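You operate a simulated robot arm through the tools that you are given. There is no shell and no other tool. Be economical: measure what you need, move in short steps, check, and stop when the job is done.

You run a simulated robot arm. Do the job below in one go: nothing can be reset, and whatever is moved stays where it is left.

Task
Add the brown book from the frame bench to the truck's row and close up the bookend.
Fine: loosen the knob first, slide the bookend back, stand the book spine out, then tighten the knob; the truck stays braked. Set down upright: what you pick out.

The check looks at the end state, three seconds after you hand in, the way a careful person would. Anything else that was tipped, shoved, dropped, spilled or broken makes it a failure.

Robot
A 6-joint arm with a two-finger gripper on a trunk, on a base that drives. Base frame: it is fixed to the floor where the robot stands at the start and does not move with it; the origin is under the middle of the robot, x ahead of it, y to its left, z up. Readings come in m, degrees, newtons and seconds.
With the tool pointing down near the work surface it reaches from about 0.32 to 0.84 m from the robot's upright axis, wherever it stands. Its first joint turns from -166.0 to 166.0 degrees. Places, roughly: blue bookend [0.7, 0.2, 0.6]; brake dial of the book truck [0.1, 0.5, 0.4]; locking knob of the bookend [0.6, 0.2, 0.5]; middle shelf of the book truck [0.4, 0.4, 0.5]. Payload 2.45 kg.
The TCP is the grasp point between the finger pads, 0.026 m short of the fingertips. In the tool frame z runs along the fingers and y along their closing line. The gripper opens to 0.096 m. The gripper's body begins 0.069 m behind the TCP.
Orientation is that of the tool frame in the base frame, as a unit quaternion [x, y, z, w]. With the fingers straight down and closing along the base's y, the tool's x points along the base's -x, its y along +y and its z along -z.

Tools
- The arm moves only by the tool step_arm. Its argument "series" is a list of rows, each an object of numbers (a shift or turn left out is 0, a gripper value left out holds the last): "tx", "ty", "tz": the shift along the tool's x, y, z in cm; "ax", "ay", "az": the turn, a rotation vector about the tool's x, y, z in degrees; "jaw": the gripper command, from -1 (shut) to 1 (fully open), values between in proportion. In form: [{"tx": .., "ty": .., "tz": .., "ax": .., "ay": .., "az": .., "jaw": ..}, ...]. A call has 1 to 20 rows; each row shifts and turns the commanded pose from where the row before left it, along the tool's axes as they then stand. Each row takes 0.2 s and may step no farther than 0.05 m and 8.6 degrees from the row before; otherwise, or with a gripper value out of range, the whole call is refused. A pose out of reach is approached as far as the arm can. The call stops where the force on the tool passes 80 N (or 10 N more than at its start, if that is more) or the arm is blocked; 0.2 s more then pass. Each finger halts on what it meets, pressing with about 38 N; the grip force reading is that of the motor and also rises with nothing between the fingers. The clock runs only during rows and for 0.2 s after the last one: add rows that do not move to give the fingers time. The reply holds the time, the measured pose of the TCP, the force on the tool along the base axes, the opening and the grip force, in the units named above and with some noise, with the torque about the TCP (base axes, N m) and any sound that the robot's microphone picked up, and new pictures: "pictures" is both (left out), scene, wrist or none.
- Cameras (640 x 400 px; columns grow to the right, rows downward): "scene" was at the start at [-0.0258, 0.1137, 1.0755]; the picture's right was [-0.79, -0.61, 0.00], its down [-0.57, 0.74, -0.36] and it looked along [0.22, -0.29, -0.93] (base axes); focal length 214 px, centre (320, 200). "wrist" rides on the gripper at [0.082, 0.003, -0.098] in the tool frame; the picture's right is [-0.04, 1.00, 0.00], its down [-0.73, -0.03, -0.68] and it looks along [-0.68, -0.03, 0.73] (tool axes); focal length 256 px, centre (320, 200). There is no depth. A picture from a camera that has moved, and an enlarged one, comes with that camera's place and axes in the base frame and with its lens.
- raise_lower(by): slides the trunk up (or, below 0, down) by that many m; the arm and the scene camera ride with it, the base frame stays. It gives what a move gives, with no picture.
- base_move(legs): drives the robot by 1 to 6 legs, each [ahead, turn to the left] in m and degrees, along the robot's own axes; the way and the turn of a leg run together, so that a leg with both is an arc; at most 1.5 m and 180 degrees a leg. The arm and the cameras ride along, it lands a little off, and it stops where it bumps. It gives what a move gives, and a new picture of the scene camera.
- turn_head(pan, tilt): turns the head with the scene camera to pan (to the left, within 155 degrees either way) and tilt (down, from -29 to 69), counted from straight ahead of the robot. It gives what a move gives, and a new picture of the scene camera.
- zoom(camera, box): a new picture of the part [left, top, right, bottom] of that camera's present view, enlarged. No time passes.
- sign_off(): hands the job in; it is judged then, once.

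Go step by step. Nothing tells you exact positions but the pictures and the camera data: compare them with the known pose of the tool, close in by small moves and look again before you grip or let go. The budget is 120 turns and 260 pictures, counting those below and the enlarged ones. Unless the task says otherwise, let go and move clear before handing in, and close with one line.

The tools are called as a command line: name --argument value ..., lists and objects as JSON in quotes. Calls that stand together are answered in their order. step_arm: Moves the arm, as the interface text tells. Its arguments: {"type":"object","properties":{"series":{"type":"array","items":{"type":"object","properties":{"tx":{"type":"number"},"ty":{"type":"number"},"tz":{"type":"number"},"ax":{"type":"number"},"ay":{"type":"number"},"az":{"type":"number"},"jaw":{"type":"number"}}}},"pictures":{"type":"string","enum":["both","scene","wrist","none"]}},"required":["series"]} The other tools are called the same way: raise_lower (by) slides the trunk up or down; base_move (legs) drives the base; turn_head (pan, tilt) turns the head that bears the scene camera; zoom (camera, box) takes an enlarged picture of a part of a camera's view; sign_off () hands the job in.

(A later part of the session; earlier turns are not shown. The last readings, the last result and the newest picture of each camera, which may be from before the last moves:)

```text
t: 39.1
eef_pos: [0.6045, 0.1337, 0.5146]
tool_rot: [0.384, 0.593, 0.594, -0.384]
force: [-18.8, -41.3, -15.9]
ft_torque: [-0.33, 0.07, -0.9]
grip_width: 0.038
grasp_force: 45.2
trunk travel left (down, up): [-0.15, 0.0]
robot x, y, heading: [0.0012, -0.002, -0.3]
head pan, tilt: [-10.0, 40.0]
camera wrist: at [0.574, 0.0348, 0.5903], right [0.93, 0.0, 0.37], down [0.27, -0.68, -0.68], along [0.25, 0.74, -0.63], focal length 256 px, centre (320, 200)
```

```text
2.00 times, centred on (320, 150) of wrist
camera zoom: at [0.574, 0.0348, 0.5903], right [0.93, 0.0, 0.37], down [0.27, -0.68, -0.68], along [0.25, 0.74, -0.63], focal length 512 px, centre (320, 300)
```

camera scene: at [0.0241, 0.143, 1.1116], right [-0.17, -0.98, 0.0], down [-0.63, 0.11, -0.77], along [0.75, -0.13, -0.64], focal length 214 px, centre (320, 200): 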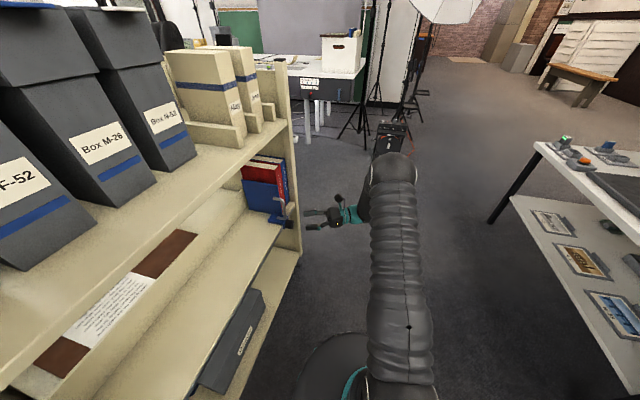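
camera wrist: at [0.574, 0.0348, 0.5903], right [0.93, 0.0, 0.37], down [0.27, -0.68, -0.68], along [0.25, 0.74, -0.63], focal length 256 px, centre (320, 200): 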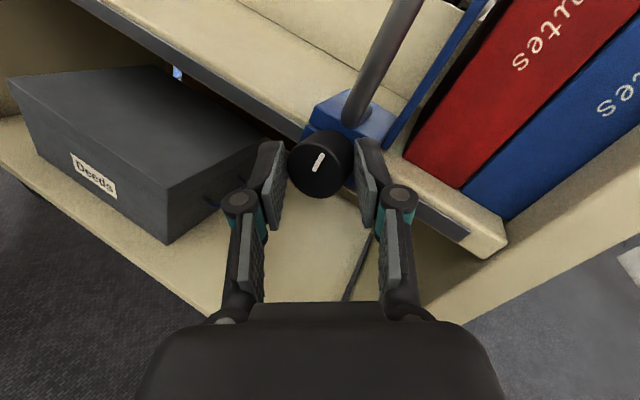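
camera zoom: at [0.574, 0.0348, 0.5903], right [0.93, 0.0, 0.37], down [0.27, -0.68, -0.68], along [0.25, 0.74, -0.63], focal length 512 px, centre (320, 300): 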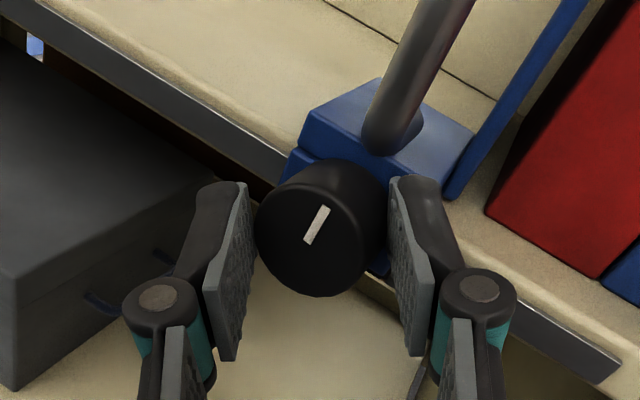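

The mark is now near vertical. I'll try turning a bit further to see whether there's a stop.

step_arm --series '[{"tz": -0.2, "az": -8}, {"az": -8}, {"az": -8}, {}]' --pictures "wrist"

zoom --camera "wrist" --box '[220, 50, 420, 250]'

```text
t: 40.1
eef_pos: [0.6041, 0.1341, 0.5162]
tool_rot: [0.251, 0.66, 0.661, -0.253]
force: [-9.4, -16.4, -6.4]
ft_torque: [0.46, -0.03, 0.18]
grip_width: 0.0372
grasp_force: 44.9
trunk travel left (down, up): [-0.15, 0.0]
robot x, y, heading: [-0.0009, -0.0033, -0.2]
head pan, tilt: [-10.0, 40.0]
camera wrist: at [0.5463, 0.0344, 0.5723], right [0.7, 0.0, 0.72], down [0.53, -0.68, -0.51], along [0.49, 0.74, -0.47], focal length 256 px, centre (320, 200)
```

wrist: 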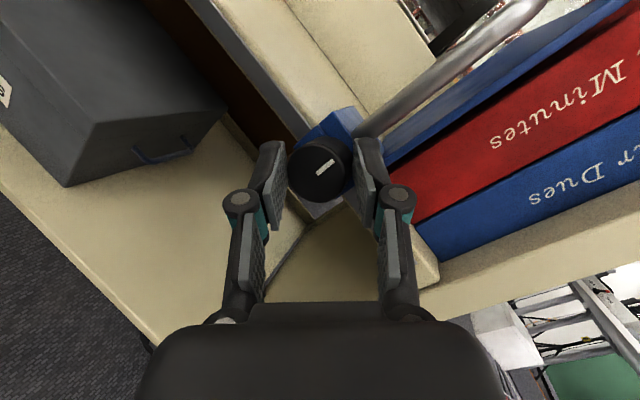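

```text
2.00 times, centred on (320, 150) of wrist
camera zoom: at [0.5463, 0.0344, 0.5723], right [0.7, 0.0, 0.72], down [0.53, -0.68, -0.51], along [0.49, 0.74, -0.47], focal length 512 px, centre (320, 300)
```

zoom: 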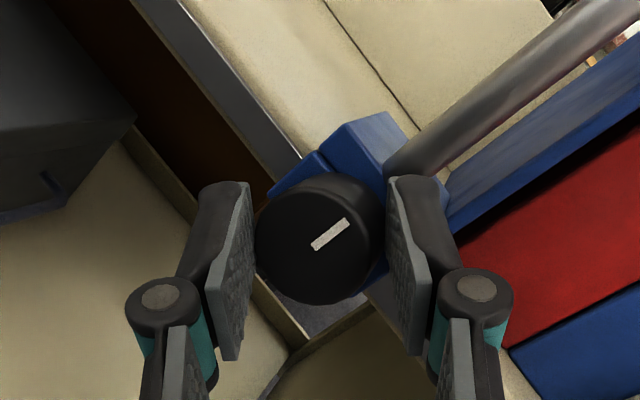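

The knob no longer follows, so it is at its stop with the mark vertical, i.e. loose. I'll slide the bookend back (−x) by the knob, about 7 cm.

step_arm --series '[{"tx": 0.745, "ty": -0.666}, {"tx": 0.745, "ty": -0.666}, {"tx": 0.745, "ty": -0.666}, {"tx": 0.745, "ty": -0.666}, {"tx": 0.745, "ty": -0.666}, {"tx": 0.745, "ty": -0.666}, {"tx": 0.745, "ty": -0.666}, {}]'

zoom --camera "scene" --box '[200, 140, 360, 240]'

```text
t: 41.9
eef_pos: [0.5357, 0.1337, 0.5149]
tool_rot: [0.254, 0.659, 0.661, -0.253]
force: [-0.3, -0.7, 0.0]
ft_torque: [-0.01, 0.0, -0.01]
grip_width: 0.0
grasp_force: 28.7
trunk travel left (down, up): [-0.15, 0.0]
robot x, y, heading: [0.0009, -0.0001, 0.0]
head pan, tilt: [-10.0, 40.0]
camera scene: at [0.0235, 0.1418, 1.1116], right [-0.17, -0.98, 0.0], down [-0.63, 0.11, -0.77], along [0.75, -0.13, -0.64], focal length 214 px, centre (320, 200)
camera wrist: at [0.4764, 0.0349, 0.5727], right [0.7, 0.0, 0.72], down [0.53, -0.68, -0.51], along [0.49, 0.73, -0.47], focal length 256 px, centre (320, 200)
```

scene: 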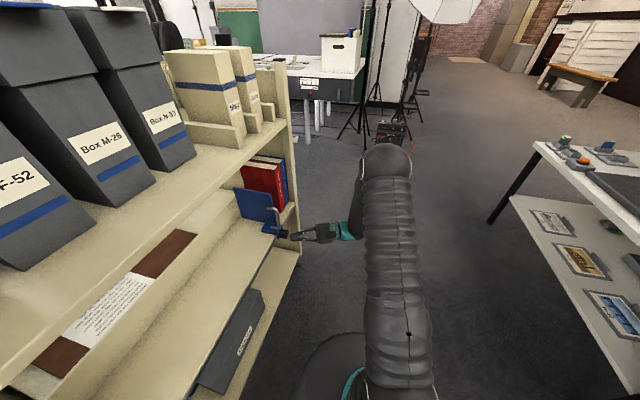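
wrist: 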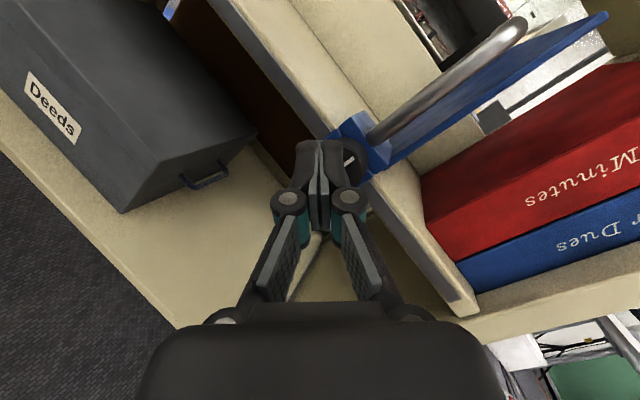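

```text
4.00 times, centred on (280, 190) of scene
camera zoom: at [0.0235, 0.1418, 1.1116], right [-0.17, -0.98, 0.0], down [-0.63, 0.11, -0.77], along [0.75, -0.13, -0.64], focal length 858 px, centre (480, 240)
```

zoom: 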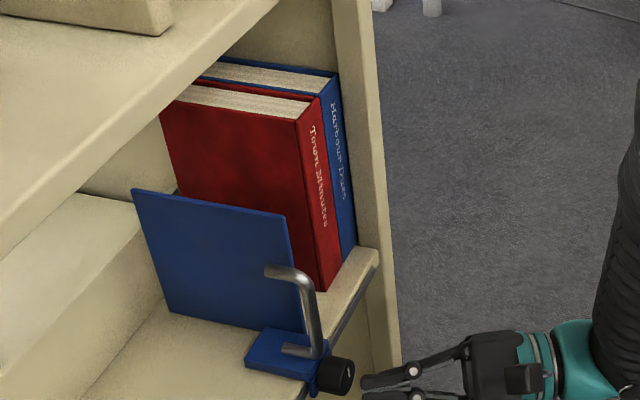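

The bookend slid about 4 cm before the fingers slipped off. I'll back away, level the tool and push the knob further from its right side.

step_arm --series '[{"tz": -3}, {"tz": -3, "jaw": 0.2}, {"az": 8}, {"az": 8}, {"az": 8}, {"az": 8}, {"az": 8}, {"az": 6}, {"ty": 2}, {"ty": 2}, {}]' --pictures "wrist"

zoom --camera "wrist" --box '[220, 0, 520, 200]'

```text
t: 44.3
eef_pos: [0.5753, 0.0713, 0.5179]
tool_rot: [0.491, 0.508, 0.509, -0.491]
force: [0.4, 0.5, 0.7]
ft_torque: [-0.01, -0.01, 0.0]
grip_width: 0.0574
grasp_force: 0.1
trunk travel left (down, up): [-0.15, 0.0]
robot x, y, heading: [-0.0009, -0.0011, 0.1]
head pan, tilt: [-10.0, 40.0]
camera wrist: at [0.5756, -0.0269, 0.5991], right [1.0, 0.0, 0.0], down [0.0, -0.68, -0.73], along [0.0, 0.73, -0.68], focal length 256 px, centre (320, 200)
```

wrist: 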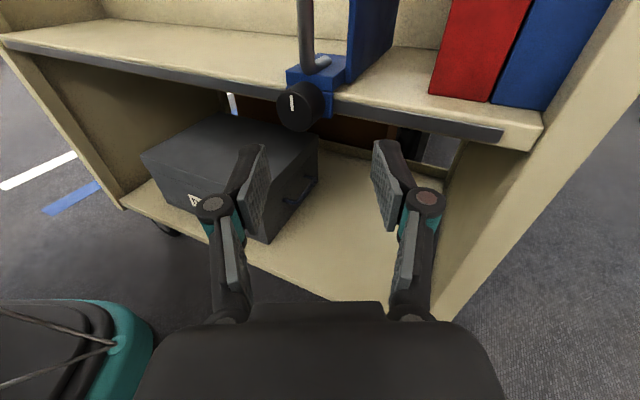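

```text
2.00 times, centred on (370, 100) of wrist
camera zoom: at [0.5756, -0.0269, 0.5991], right [1.0, 0.0, 0.0], down [0.0, -0.68, -0.73], along [0.0, 0.73, -0.68], focal length 512 px, centre (220, 400)
```

zoom: 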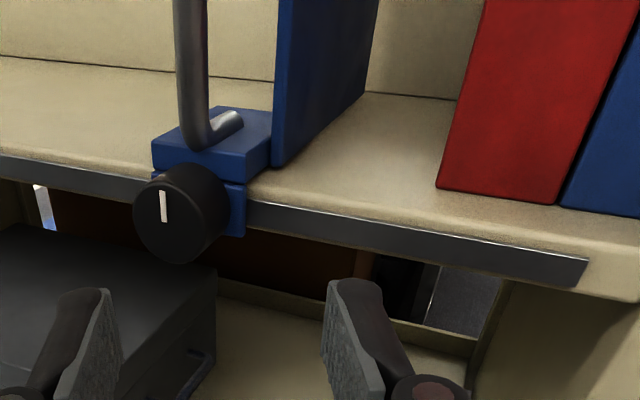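

The gap between plate and red book is now about 5 cm and the knob mark is vertical. I'll straddle the knob with open fingers and push left another 4.5 cm.

step_arm --series '[{"ty": -1.6, "az": 2}, {"tz": 2.5}, {"tz": 2.5}, {"tz": 1.2}, {}, {"ty": -1}, {"ty": -1}, {"ty": -1}, {"ty": -1}, {"ty": -1}, {"ty": -0.5}, {}]' --pictures "wrist"

step_arm --series '[{"ty": 0.8}, {"tz": -3}, {"tz": -3}, {"tz": -3}, {"tz": -3}, {"ty": 4}, {"ty": 3}, {}]' --pictures "wrist"

zoom --camera "wrist" --box '[220, 0, 520, 200]'

```text
t: 46.9
eef_pos: [0.5024, 0.1354, 0.5149]
tool_rot: [0.499, 0.5, 0.5, -0.5]
force: [0.2, 0.6, 0.9]
ft_torque: [0.02, 0.02, -0.02]
grip_width: 0.0575
grasp_force: 0.0
trunk travel left (down, up): [-0.15, 0.0]
robot x, y, heading: [0.0014, -0.003, 0.1]
head pan, tilt: [-10.0, 40.0]
camera wrist: at [0.5051, 0.0358, 0.5971], right [1.0, 0.0, -0.04], down [-0.03, -0.68, -0.73], along [-0.03, 0.73, -0.68], focal length 256 px, centre (320, 200)
```

wrist: 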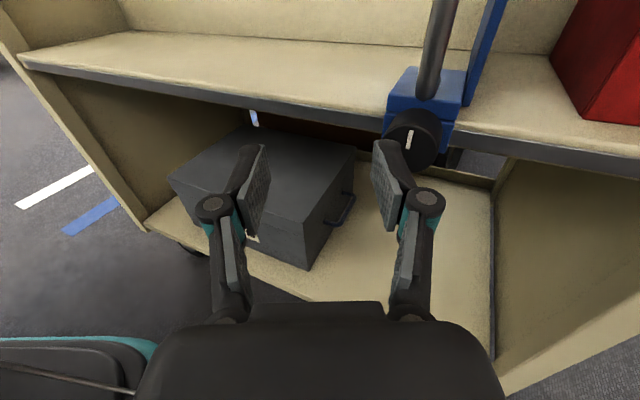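

```text
t: 48.7
eef_pos: [0.5806, 0.0164, 0.5148]
tool_rot: [0.5, 0.5, 0.5, -0.5]
force: [0.4, 0.2, 0.5]
ft_torque: [0.02, 0.01, -0.01]
grip_width: 0.0575
grasp_force: 0.0
trunk travel left (down, up): [-0.15, 0.0]
robot x, y, heading: [0.0019, -0.002, 0.1]
head pan, tilt: [-10.0, 40.0]
camera wrist: at [0.5837, -0.084, 0.5976], right [1.0, 0.0, -0.04], down [-0.03, -0.68, -0.73], along [-0.03, 0.73, -0.68], focal length 256 px, centre (320, 200)
```

wrist: 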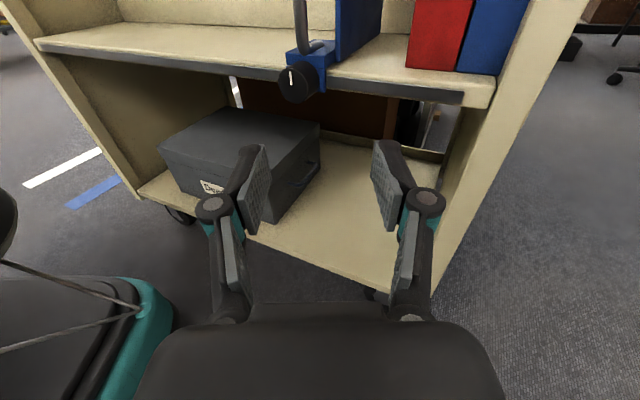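

```text
2.00 times, centred on (370, 100) of wrist
camera zoom: at [0.5837, -0.084, 0.5976], right [1.0, 0.0, -0.04], down [-0.03, -0.68, -0.73], along [-0.03, 0.73, -0.68], focal length 512 px, centre (220, 400)
```

zoom: 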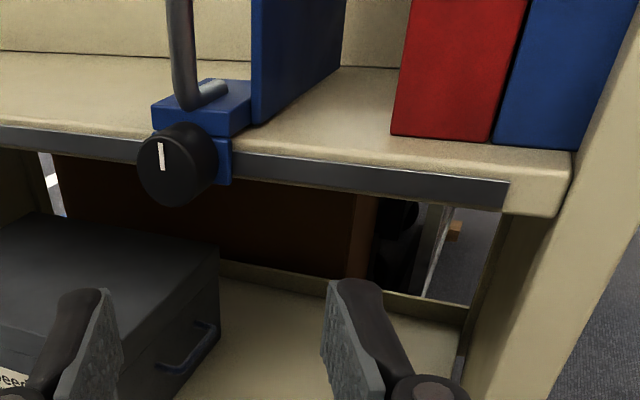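

The push missed: the fingers weren't deep enough and slid in front of the knob, so the bookend hasn't moved since. I'll go back to x≈0.551 and feel deeper until contact.

step_arm --series '[{"ty": -2.8, "tz": 3}, {"tz": 3}, {"tz": 3}, {"tz": 3}, {"tz": 0.5}, {"tz": 0.5}, {"tz": 0.5}, {}]' --pictures "both"

zoom --camera "scene" --box '[220, 170, 340, 250]'

zoom --camera "wrist" --box '[220, 50, 420, 250]'

```text
t: 50.5
eef_pos: [0.5521, 0.1502, 0.5155]
tool_rot: [0.5, 0.499, 0.501, -0.499]
force: [-0.1, 0.3, 0.1]
ft_torque: [-0.01, -0.01, 0.02]
grip_width: 0.0577
grasp_force: 0.1
trunk travel left (down, up): [-0.15, 0.0]
robot x, y, heading: [-0.0, -0.0058, -0.0]
head pan, tilt: [-10.0, 40.0]
camera scene: at [0.0236, 0.1418, 1.1116], right [-0.17, -0.98, 0.0], down [-0.63, 0.11, -0.77], along [0.75, -0.13, -0.64], focal length 214 px, centre (320, 200)
camera wrist: at [0.555, 0.0517, 0.5979], right [1.0, 0.0, -0.04], down [-0.03, -0.68, -0.73], along [-0.03, 0.73, -0.68], focal length 256 px, centre (320, 200)
```

scene: 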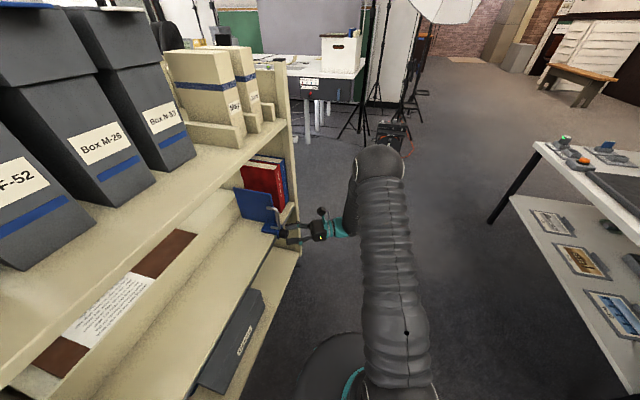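
wrist: 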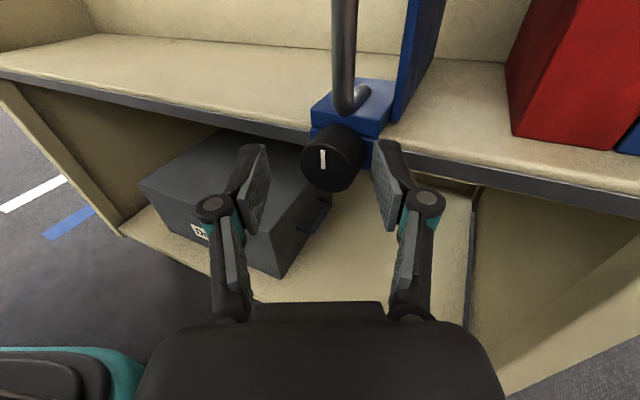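

```text
5.00 times, centred on (280, 210) of scene
camera zoom: at [0.0236, 0.1418, 1.1116], right [-0.17, -0.98, 0.0], down [-0.63, 0.11, -0.77], along [0.75, -0.13, -0.64], focal length 1072 px, centre (520, 150)
```

zoom: 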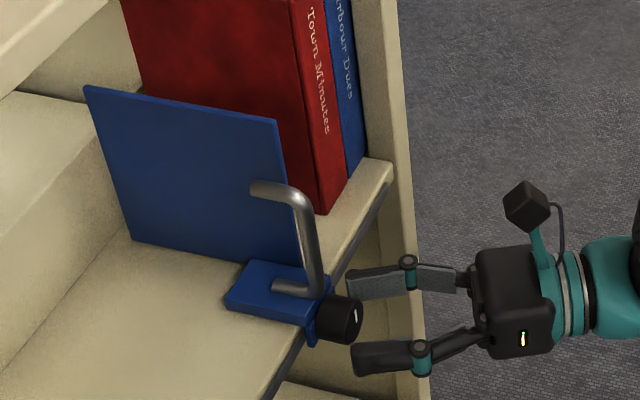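

```text
2.00 times, centred on (320, 150) of wrist
camera zoom: at [0.555, 0.0517, 0.5979], right [1.0, 0.0, -0.04], down [-0.03, -0.68, -0.73], along [-0.03, 0.73, -0.68], focal length 512 px, centre (320, 300)
```

zoom: 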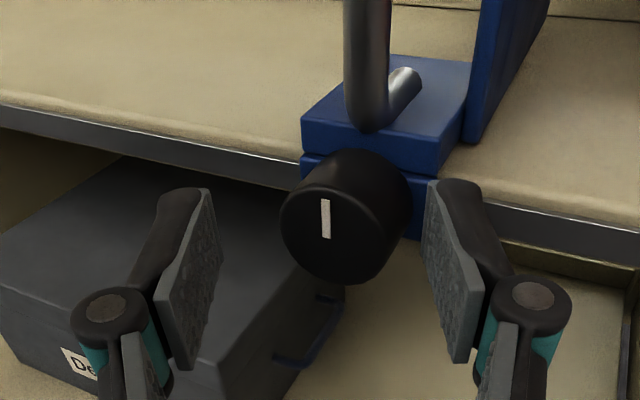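

The fingertips are only level with the knob's face, so it is deeper than I thought. I'll advance another 1.6 cm.

step_arm --series '[{"ty": 0.3, "tz": 0.5}, {"tz": 0.5}, {"tz": 0.4}, {}]' --pictures "none"

zoom --camera "scene" --box '[220, 170, 340, 250]'

zoom --camera "wrist" --box '[220, 50, 420, 250]'

```text
t: 51.5
eef_pos: [0.5549, 0.1639, 0.5149]
tool_rot: [0.5, 0.499, 0.501, -0.499]
force: [0.8, -1.1, 1.1]
ft_torque: [0.0, 0.03, 0.01]
grip_width: 0.0576
grasp_force: 0.0
trunk travel left (down, up): [-0.15, 0.0]
robot x, y, heading: [-0.005, -0.0033, -0.0]
head pan, tilt: [-10.0, 40.0]
```

```text
5.00 times, centred on (280, 210) of scene
camera zoom: at [0.0236, 0.1418, 1.1116], right [-0.17, -0.98, 0.0], down [-0.63, 0.11, -0.77], along [0.75, -0.13, -0.64], focal length 1072 px, centre (520, 150)
```

zoom: 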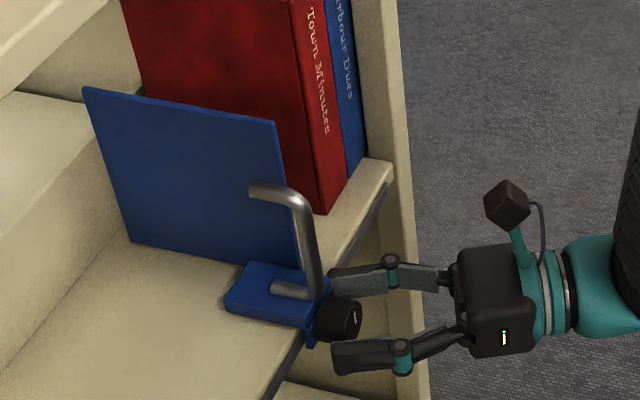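

```text
2.00 times, centred on (320, 150) of wrist
camera zoom: at [0.5583, 0.0649, 0.5981], right [1.0, 0.0, -0.04], down [-0.03, -0.68, -0.73], along [-0.03, 0.73, -0.68], focal length 512 px, centre (320, 300)
```

zoom: 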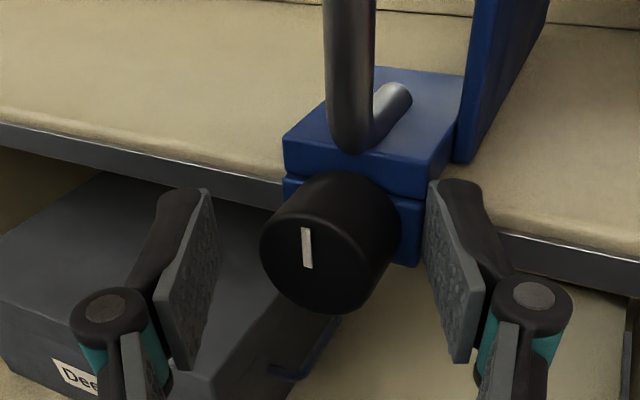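

Now the fingers truly flank the knob. I'll push left.

step_arm --series '[{"ty": -1}, {"ty": -1}, {"ty": -1}, {"ty": -1}, {"ty": -1}, {"ty": -0.5}, {}]' --pictures "none"

zoom --camera "scene" --box '[200, 140, 360, 250]'

```text
t: 53.1
eef_pos: [0.5027, 0.1627, 0.5142]
tool_rot: [0.5, 0.5, 0.501, -0.499]
force: [1.4, -0.2, -0.3]
ft_torque: [0.0, 0.01, -0.03]
grip_width: 0.0583
grasp_force: 0.8
trunk travel left (down, up): [-0.15, 0.0]
robot x, y, heading: [-0.0001, -0.0012, 0.1]
head pan, tilt: [-10.0, 40.0]
```

```text
3.64 times, centred on (280, 195) of scene
camera zoom: at [0.0236, 0.1418, 1.1116], right [-0.17, -0.98, 0.0], down [-0.63, 0.11, -0.77], along [0.75, -0.13, -0.64], focal length 780 px, centre (466, 218)
```

zoom: 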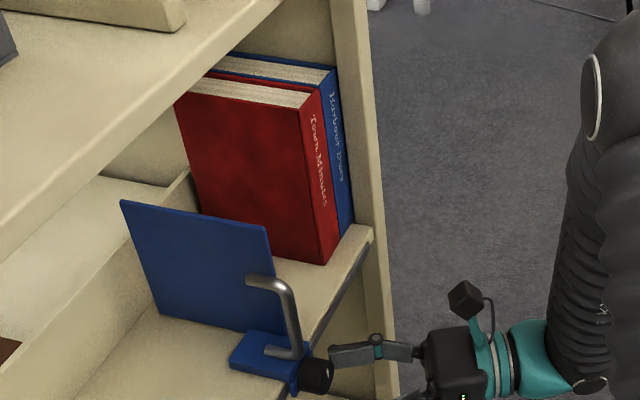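

The bookend is now about 9.5 cm clear of the red book. Next I'll withdraw the arm and tuck it high with the tool pointing ahead, ready to drive to the frame bench.

step_arm --series '[{"ty": -0.0, "tz": -2}, {"tz": -4}, {"tz": -4}, {"tz": -4}, {"tz": -4}, {"tx": 4, "tz": -2}, {"tx": 5}, {"tx": 5}, {"tx": 5}, {"tx": 5}, {"tx": 5}, {"tx": 5}, {"tx": 5}]' --pictures "wrist"

step_arm --series '[{"ax": -8.2}, {"ax": -8.2}, {"ax": -8.2}, {"ax": -8.2}, {"ax": -8.2}, {"ax": -8.2}, {"ax": -8.2}, {"ax": -8.2}, {"ax": -8.2}, {"ax": -8.2}, {"ax": -8.0}, {}]' --pictures "both"

```text
t: 55.9
eef_pos: [0.5106, -0.0157, 0.8995]
tool_rot: [0.501, 0.499, 0.5, -0.499]
force: [-0.2, 0.1, -0.2]
ft_torque: [0.01, -0.02, 0.0]
grip_width: 0.0575
grasp_force: 0.1
out of reach, approached as far as the arm can: row 12, 13
trunk travel left (down, up): [-0.15, 0.0]
robot x, y, heading: [0.0005, -0.0012, -0.1]
head pan, tilt: [-10.0, 40.0]
camera wrist: at [0.5136, -0.1142, 0.9826], right [1.0, -0.01, -0.04], down [-0.03, -0.68, -0.73], along [-0.02, 0.73, -0.68], focal length 256 px, centre (320, 200)
```

wrist: 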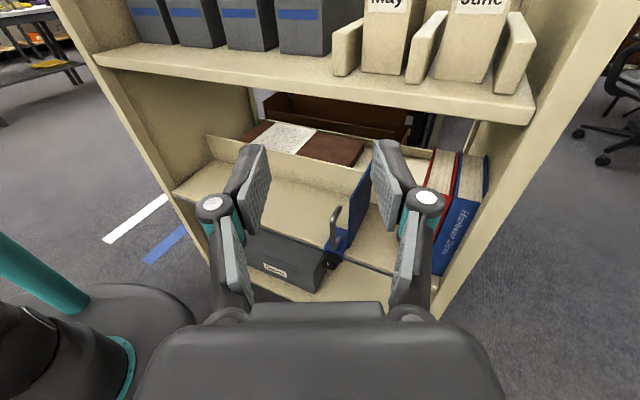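

```text
t: 58.5
eef_pos: [0.506, -0.0226, 0.8995]
tool_rot: [0.708, 0.002, 0.706, -0.002]
force: [0.0, -0.8, -1.2]
ft_torque: [0.0, 0.01, 0.0]
grip_width: 0.0578
grasp_force: 0.1
out of reach, approached as far as the arm can: row 11
trunk travel left (down, up): [-0.15, 0.0]
robot x, y, heading: [-0.0016, -0.0004, -0.0]
head pan, tilt: [-10.0, 40.0]
camera scene: at [0.0234, 0.1418, 1.1116], right [-0.17, -0.98, 0.0], down [-0.63, 0.11, -0.77], along [0.75, -0.13, -0.64], focal length 214 px, centre (320, 200)
camera wrist: at [0.4091, -0.0274, 0.9826], right [0.01, -1.0, -0.04], down [-0.68, 0.03, -0.73], along [0.73, 0.03, -0.68], focal length 256 px, centre (320, 200)
```

scene: 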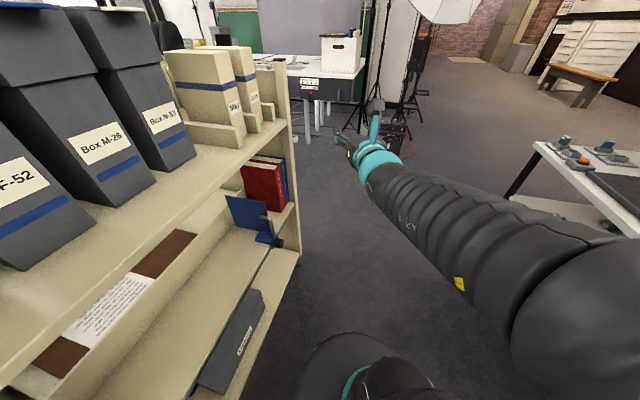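
wrist: 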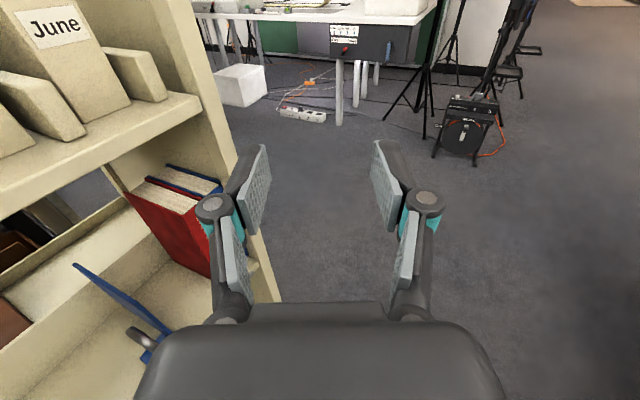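

The arm is tucked with the tool ahead. Now I'll drive backwards in an arc of legs so the robot faces the frame bench from about 0.95 m.

base_move --legs '[[-0.45, 0], [0, -59], [-0.583, 0]]'

base_move --legs '[[0, -53]]'

turn_head --pan 0 --tilt 15

```text
t: 66.7
eef_pos: [-0.5116, 0.0526, 0.9012]
tool_rot: [0.615, -0.35, 0.614, 0.35]
force: [0.4, 0.5, 0.5]
ft_torque: [-0.01, -0.01, 0.0]
grip_width: 0.0575
grasp_force: 0.0
trunk travel left (down, up): [-0.15, 0.0]
robot x, y, heading: [-0.7512, 0.5022, -59.5]
head pan, tilt: [-10.0, 40.0]
camera scene: at [-0.6136, 0.5546, 1.1116], right [-0.94, -0.35, 0.0], down [-0.22, 0.6, -0.77], along [0.27, -0.72, -0.64], focal length 214 px, centre (320, 200)
```

scene: 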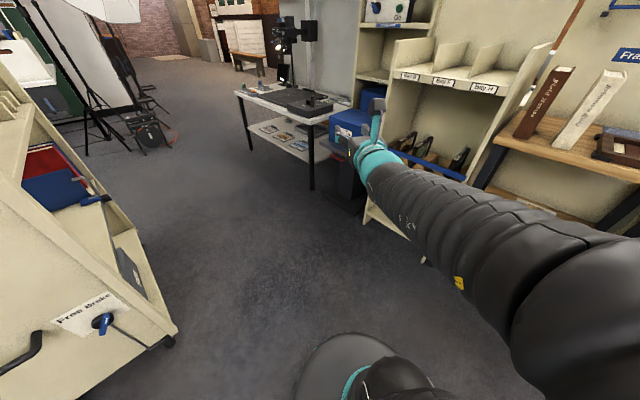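

```text
t: 69.5
eef_pos: [-0.9667, 0.0425, 0.9011]
tool_rot: [-0.392, 0.589, -0.392, -0.588]
force: [1.1, 0.3, 0.2]
ft_torque: [0.06, 0.0, -0.01]
grip_width: 0.0579
grasp_force: 0.1
trunk travel left (down, up): [-0.15, 0.0]
robot x, y, heading: [-0.7479, 0.5, -112.7]
head pan, tilt: [-10.0, 40.0]
camera scene: at [-0.6261, 0.4257, 1.1116], right [-0.84, 0.54, 0.0], down [0.35, 0.54, -0.77], along [-0.41, -0.64, -0.64], focal length 214 px, centre (320, 200)
```

scene: 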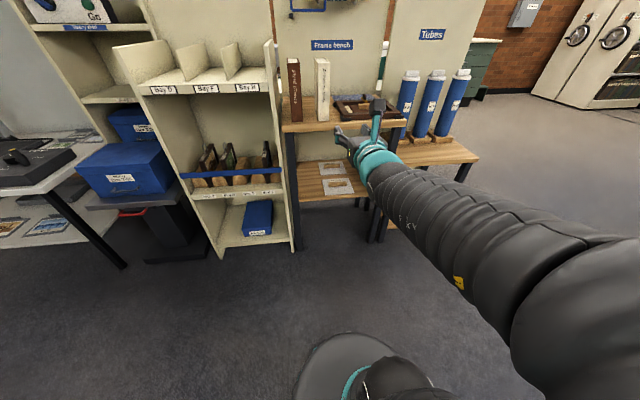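

```text
t: 70.4
eef_pos: [-0.9657, 0.0423, 0.8989]
tool_rot: [-0.392, 0.589, -0.392, -0.588]
force: [-0.6, -0.5, -0.1]
ft_torque: [-0.02, 0.0, 0.01]
grip_width: 0.0575
grasp_force: 0.1
trunk travel left (down, up): [-0.15, 0.0]
robot x, y, heading: [-0.7503, 0.5053, -112.5]
head pan, tilt: [0.0, 15.0]
camera scene: at [-0.6162, 0.4111, 1.1511], right [-0.92, 0.39, 0.0], down [0.1, 0.24, -0.97], along [-0.37, -0.89, -0.26], focal length 214 px, centre (320, 200)
```

scene: 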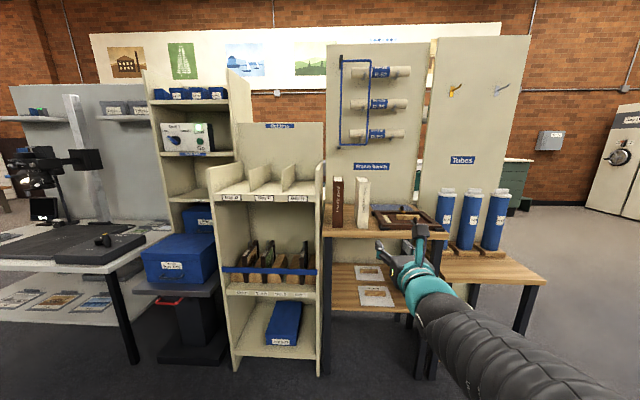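

I landed well; the brown book stands spine-out on the left of the frame bench. I'll zoom in on it.

zoom --camera "scene" --box '[300, 160, 420, 250]'

zoom --camera "wrist" --box '[0, 0, 640, 400]'

```text
4.44 times, centred on (360, 205) of scene
camera zoom: at [-0.6162, 0.4111, 1.1511], right [-0.92, 0.39, 0.0], down [0.1, 0.24, -0.97], along [-0.37, -0.89, -0.26], focal length 953 px, centre (142, 178)
```

zoom: 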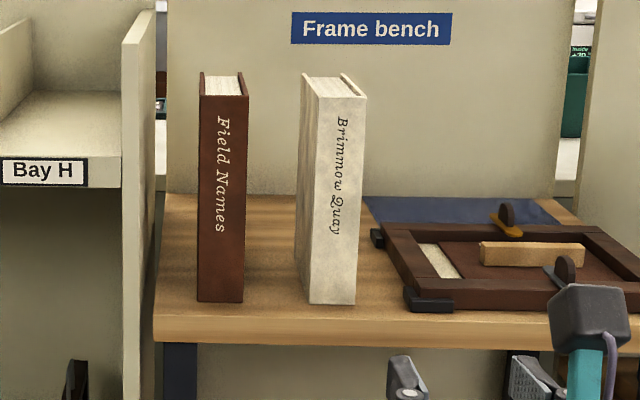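

```text
1.00 times, centred on (320, 200) of wrist (not enlarged: the box is as wide or as high as the picture)
camera zoom: at [-0.9317, 0.1339, 0.9827], right [-0.92, 0.38, -0.04], down [0.29, 0.62, -0.73], along [-0.26, -0.69, -0.68], focal length 256 px, centre (320, 200)
```

zoom: 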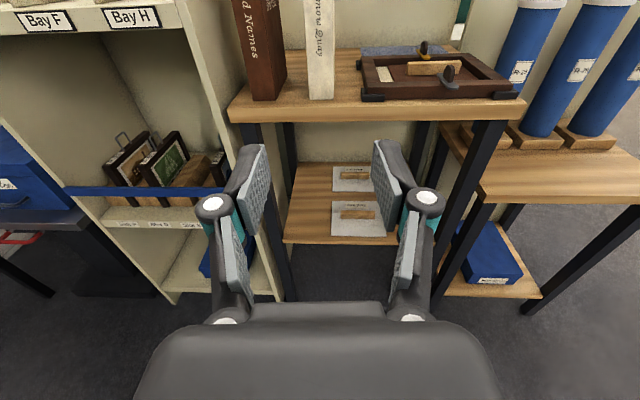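

The brown book's spine bottom is at about (-1.025, -0.371, 0.788). It is about 4.5 cm thick and 20.5 cm tall, with ~5 cm clear on both sides. I'll drive 0.25 m closer.

base_move --legs '[[0.25, 0]]'

step_arm --series '[{"ty": -3, "ax": -3, "jaw": 1}, {"ty": -3}, {"ty": -3}, {}]' --pictures "both"

zoom --camera "wrist" --box '[170, 0, 470, 200]'

```text
t: 72.2
eef_pos: [-1.0668, -0.1912, 0.9016]
tool_rot: [-0.391, 0.59, -0.392, -0.588]
force: [0.1, 0.0, 0.6]
ft_torque: [0.03, 0.02, 0.03]
grip_width: 0.0576
grasp_force: 0.1
trunk travel left (down, up): [-0.15, 0.0]
robot x, y, heading: [-0.8487, 0.2634, -112.9]
head pan, tilt: [0.0, 15.0]
camera scene: at [-0.7148, 0.1761, 1.1512], right [-0.92, 0.39, 0.0], down [0.1, 0.24, -0.97], along [-0.37, -0.89, -0.26], focal length 214 px, centre (320, 200)
```

scene: 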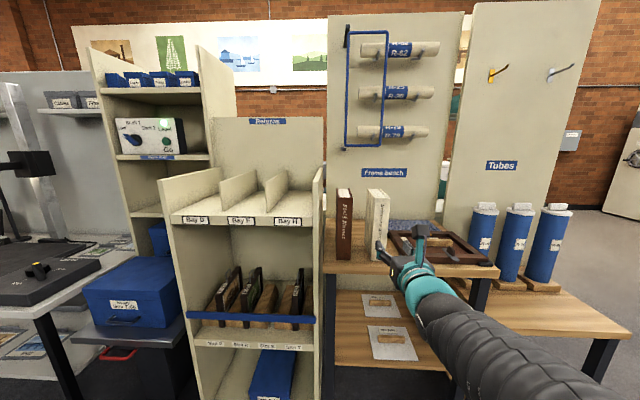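

```text
t: 73.2
eef_pos: [-1.0784, -0.1764, 0.9127]
tool_rot: [-0.378, 0.599, -0.377, -0.597]
force: [-0.3, 0.5, 1.0]
ft_torque: [0.04, -0.04, 0.02]
grip_width: 0.0961
grasp_force: 0.0
out of reach, approached as far as the arm can: row 1, 2, 3
trunk travel left (down, up): [-0.15, 0.0]
robot x, y, heading: [-0.8456, 0.2698, -112.6]
head pan, tilt: [0.0, 15.0]
camera scene: at [-0.7148, 0.1761, 1.1512], right [-0.92, 0.39, 0.0], down [0.1, 0.24, -0.97], along [-0.37, -0.89, -0.26], focal length 214 px, centre (320, 200)
camera wrist: at [-1.039, -0.0875, 0.996], right [-0.9, 0.43, -0.04], down [0.32, 0.6, -0.73], along [-0.29, -0.67, -0.68], focal length 256 px, centre (320, 200)
```

scene: 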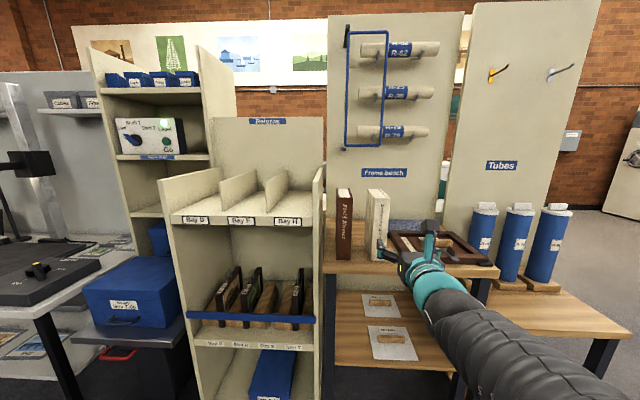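
wrist: 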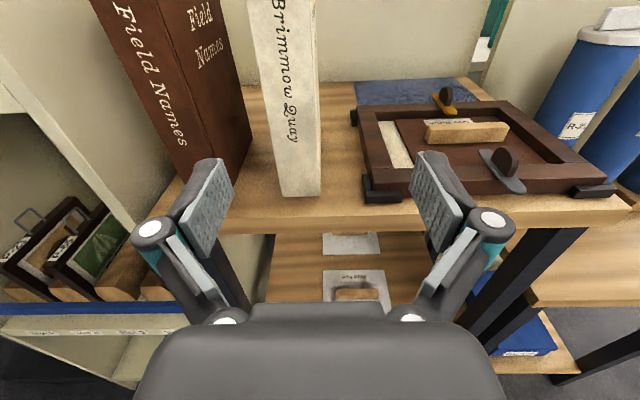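

```text
2.00 times, centred on (320, 100) of wrist
camera zoom: at [-1.039, -0.0875, 0.996], right [-0.9, 0.43, -0.04], down [0.32, 0.6, -0.73], along [-0.29, -0.67, -0.68], focal length 512 px, centre (320, 400)
```

zoom: 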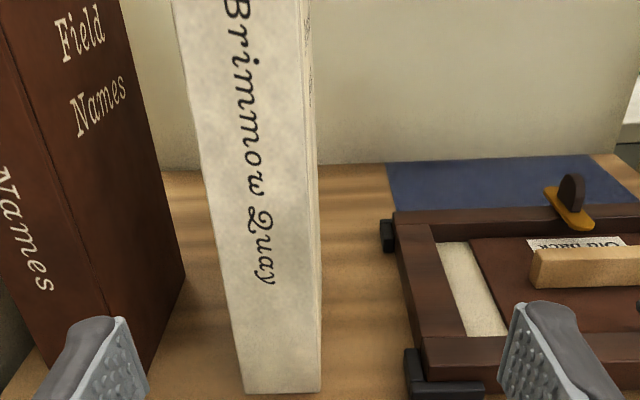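

The arm can't shift sideways this close in, so I'll reposition the base to line up with the brown book: back off, swing over, then come in straight at heading about -115.6°.

base_move --legs '[[-0.15, 0], [0, -34], [-0.234, 0], [0, 31.5]]'

step_arm --series '[{"tz": 2}, {"tz": 2, "tx": -1}, {"tx": -1}, {}]' --pictures "wrist"

zoom --camera "scene" --box '[250, 130, 410, 250]'

```text
t: 79.2
eef_pos: [-0.8385, 0.1003, 0.914]
tool_rot: [-0.362, 0.608, -0.362, -0.607]
force: [-0.3, -0.4, -0.7]
ft_torque: [0.0, 0.04, -0.01]
grip_width: 0.0962
grasp_force: 0.0
trunk travel left (down, up): [-0.15, 0.0]
robot x, y, heading: [-0.5839, 0.5311, -115.9]
head pan, tilt: [0.0, 15.0]
camera scene: at [-0.4581, 0.4338, 1.1512], right [-0.9, 0.44, 0.0], down [0.11, 0.23, -0.97], along [-0.42, -0.87, -0.26], focal length 214 px, centre (320, 200)
```

scene: 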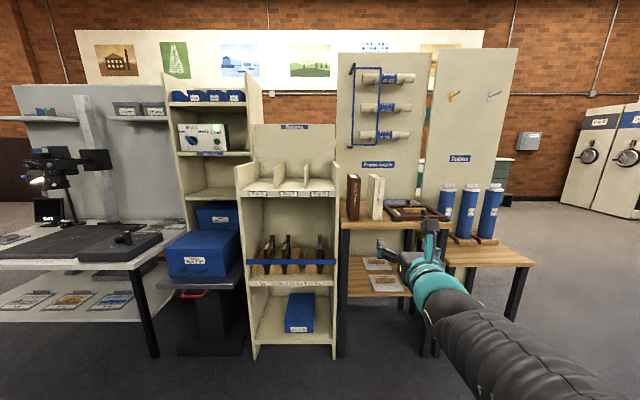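

```text
t: 80.2
eef_pos: [-0.8632, 0.0692, 0.8961]
tool_rot: [-0.365, 0.607, -0.364, -0.604]
force: [-0.1, 0.3, -0.1]
ft_torque: [0.0, -0.03, -0.02]
grip_width: 0.0959
grasp_force: 0.2
out of reach, approached as far as the arm can: row 2
trunk travel left (down, up): [-0.15, 0.0]
robot x, y, heading: [-0.5907, 0.5326, -115.6]
head pan, tilt: [0.0, 15.0]
camera wrist: at [-0.8205, 0.1565, 0.978], right [-0.88, 0.47, -0.04], down [0.35, 0.59, -0.73], along [-0.32, -0.66, -0.68], focal length 256 px, centre (320, 200)
```

wrist: 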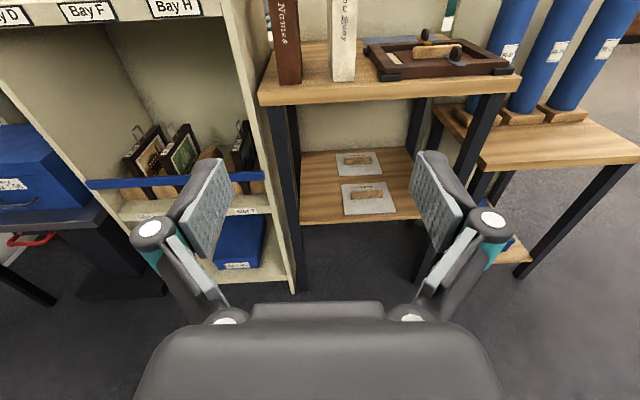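

```text
3.33 times, centred on (330, 190) of scene
camera zoom: at [-0.4581, 0.4338, 1.1512], right [-0.9, 0.44, 0.0], down [0.11, 0.23, -0.97], along [-0.42, -0.87, -0.26], focal length 715 px, centre (287, 233)
```

zoom: 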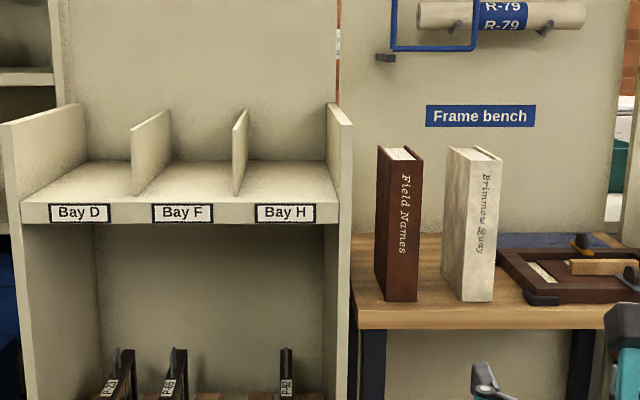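

The tool heading (-117.9°) matches the book's. I'll extend the arm in free space and shift it 6.7 cm left before driving in.

step_arm --series '[{"tz": 3.5}, {"tz": 3.5, "ty": -1}, {"tz": 3, "ty": -2.5}, {"tz": 2, "ty": -2.5}, {"tz": 1, "ty": -0.7}, {}]' --pictures "wrist"

```text
t: 81.6
eef_pos: [-0.9313, -0.0355, 0.9156]
tool_rot: [-0.366, 0.607, -0.365, -0.604]
force: [-0.6, 0.1, -0.1]
ft_torque: [0.01, 0.03, -0.01]
grip_width: 0.0959
grasp_force: 0.0
out of reach, approached as far as the arm can: row 1, 2, 3, 4, 5
trunk travel left (down, up): [-0.15, 0.0]
robot x, y, heading: [-0.5836, 0.5334, -115.8]
head pan, tilt: [0.0, 15.0]
camera wrist: at [-0.8888, 0.0514, 0.9981], right [-0.88, 0.47, -0.04], down [0.34, 0.59, -0.73], along [-0.32, -0.66, -0.68], focal length 256 px, centre (320, 200)
```

wrist: 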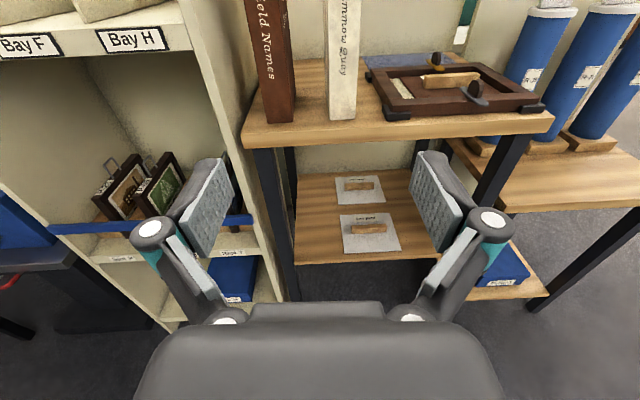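

The arm is at the edge of its reach at this height. I'll drop about 4 cm and try the left shift again.

step_arm --series '[{"tx": -2}, {"tx": -2}, {"ty": -1.5}, {"ty": -1.5}, {}]' --pictures "scene"

```text
t: 82.8
eef_pos: [-0.9341, -0.026, 0.8863]
tool_rot: [-0.366, 0.608, -0.364, -0.604]
force: [0.0, 0.2, -0.6]
ft_torque: [0.01, -0.03, -0.02]
grip_width: 0.096
grasp_force: 0.1
out of reach, approached as far as the arm can: row 1, 2, 3, 4
trunk travel left (down, up): [-0.15, 0.0]
robot x, y, heading: [-0.5852, 0.5341, -116.2]
head pan, tilt: [0.0, 15.0]
camera scene: at [-0.4582, 0.4337, 1.1512], right [-0.9, 0.44, 0.0], down [0.11, 0.23, -0.97], along [-0.42, -0.87, -0.26], focal length 214 px, centre (320, 200)
```

scene: 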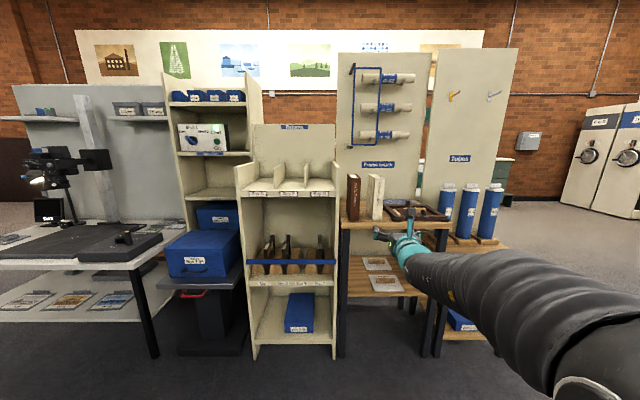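

Moving left is infeasible in this posture; the wrist roll is probably near its limit with the camera on top. I'll try rolling the tool 180° (camera below) in free space.

step_arm --series '[{"az": 8}, {"az": 8}, {"az": 8}, {"az": 8}, {"az": 8}, {"az": 8}, {"az": 8}, {"az": 8}, {"az": 8}, {"az": 8}, {"az": 8}, {}]' --pictures "none"

```text
t: 85.4
eef_pos: [-0.9374, -0.0267, 0.8856]
tool_rot: [0.159, 0.69, -0.682, -0.182]
force: [-0.3, -0.7, -0.3]
ft_torque: [0.0, -0.02, 0.02]
grip_width: 0.096
grasp_force: 0.0
trunk travel left (down, up): [-0.15, 0.0]
robot x, y, heading: [-0.5836, 0.5322, -115.8]
head pan, tilt: [0.0, 15.0]
```

Rolling works without trouble. I'll finish the half turn and test the left shift again.

step_arm --series '[{"az": 8}, {"az": 8}, {"az": 8}, {"az": 8}, {"az": 8}, {"az": 8}, {"az": 8}, {"az": 8}, {"az": 8}, {"az": 8}, {"az": 8}, {"az": 4}, {"ty": 2}, {"ty": 2}, {}]' --pictures "scene"

```text
t: 88.6
eef_pos: [-0.9318, -0.0253, 0.8758]
tool_rot: [-0.526, -0.475, 0.661, -0.247]
force: [0.4, 0.0, 0.2]
ft_torque: [0.0, 0.01, 0.01]
grip_width: 0.0959
grasp_force: 0.1
out of reach, approached as far as the arm can: row 9, 10, 11, 12, 13, 14
trunk travel left (down, up): [-0.15, 0.0]
robot x, y, heading: [-0.5847, 0.531, -115.8]
head pan, tilt: [0.0, 15.0]
camera scene: at [-0.4582, 0.4337, 1.1512], right [-0.9, 0.44, 0.0], down [0.11, 0.23, -0.97], along [-0.42, -0.87, -0.26], focal length 214 px, centre (320, 200)
```

scene: 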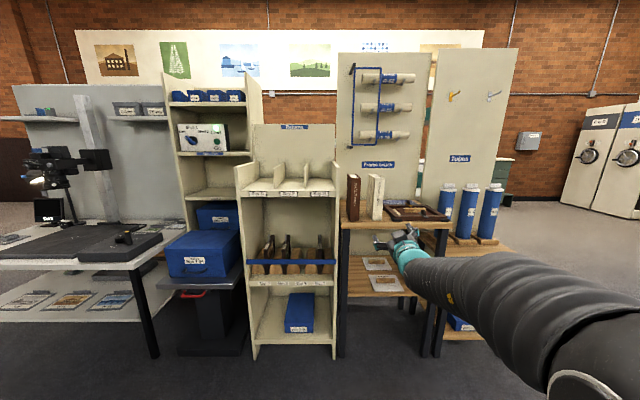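

The last joint hits its limit that way, so roll isn't the cause. I'll roll back and look down at the arm's posture.

step_arm --series '[{"az": -8}, {"az": -8}, {"az": -8}, {"az": -8}, {"az": -8}, {"az": -8}, {"az": -8}, {"az": -8}, {"az": -8}, {"az": -8}, {"az": -8}, {"az": -8}, {"az": -8}, {"az": -8}, {"az": -8}, {"az": -8}, {"az": -8}, {"az": -8}, {"az": -8}, {}]' --pictures "none"

turn_head --pan -30 --tilt 60

```text
t: 92.8
eef_pos: [-0.9346, -0.0235, 0.8747]
tool_rot: [-0.332, 0.625, -0.398, -0.583]
force: [-0.7, 0.5, -0.1]
ft_torque: [-0.01, -0.01, 0.02]
grip_width: 0.0958
grasp_force: 0.0
out of reach, approached as far as the arm can: row 1
trunk travel left (down, up): [-0.15, 0.0]
robot x, y, heading: [-0.5852, 0.5323, -115.9]
head pan, tilt: [0.0, 15.0]
```

```text
t: 93.9
eef_pos: [-0.9357, -0.0231, 0.8735]
tool_rot: [-0.331, 0.626, -0.397, -0.584]
force: [-0.3, -0.1, 0.3]
ft_torque: [0.01, -0.03, 0.0]
grip_width: 0.0959
grasp_force: 0.1
trunk travel left (down, up): [-0.15, 0.0]
robot x, y, heading: [-0.5848, 0.5334, -115.7]
head pan, tilt: [-30.0, 60.0]
camera scene: at [-0.4726, 0.4803, 1.0849], right [-0.56, 0.83, 0.0], down [0.72, 0.49, -0.5], along [-0.41, -0.28, -0.87], focal length 214 px, centre (320, 200)
```

scene: 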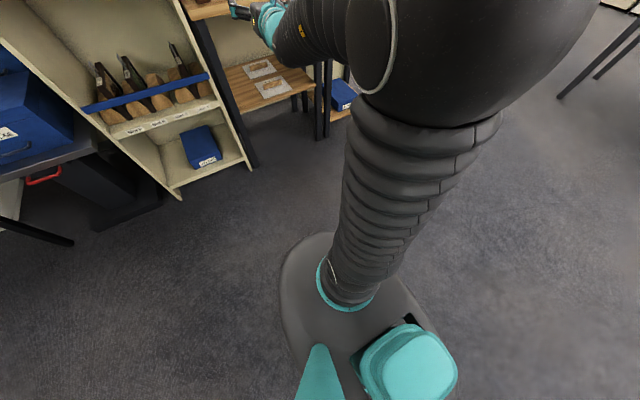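

The arm seems wedged at a wrist singularity, with the forearm straight in line with the tool. I'll fix the roll and pitch the tool down about 20°, which is fine for gripping the covers, then test the left shift.

step_arm --series '[{"az": -6.3}, {"ay": -7}, {"ay": -7}, {"ay": -7}, {"ty": -2}, {"ty": -2}, {"ty": -2}, {"ty": -2}, {}]' --pictures "wrist"

```text
t: 95.9
eef_pos: [-0.8757, -0.0551, 0.8793]
tool_rot: [-0.422, 0.687, -0.316, -0.5]
force: [1.0, 0.0, -0.5]
ft_torque: [0.0, 0.02, -0.02]
grip_width: 0.0959
grasp_force: 0.0
out of reach, approached as far as the arm can: row 4, 7, 8
trunk travel left (down, up): [-0.15, 0.0]
robot x, y, heading: [-0.5843, 0.5347, -115.8]
head pan, tilt: [-30.0, 60.0]
camera wrist: at [-0.849, 0.0087, 0.9879], right [-0.89, 0.45, -0.05], down [0.42, 0.76, -0.5], along [-0.19, -0.46, -0.87], focal length 256 px, centre (320, 200)
```

wrist: 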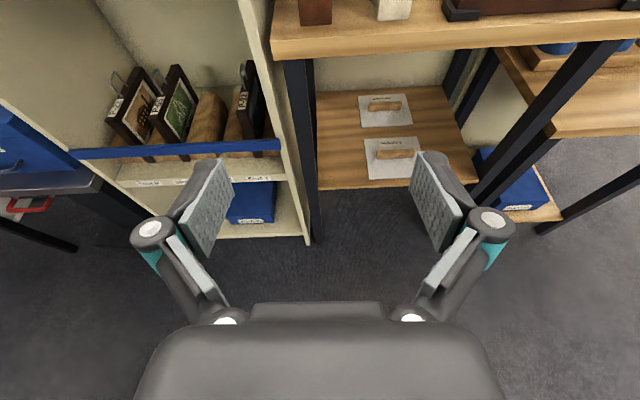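

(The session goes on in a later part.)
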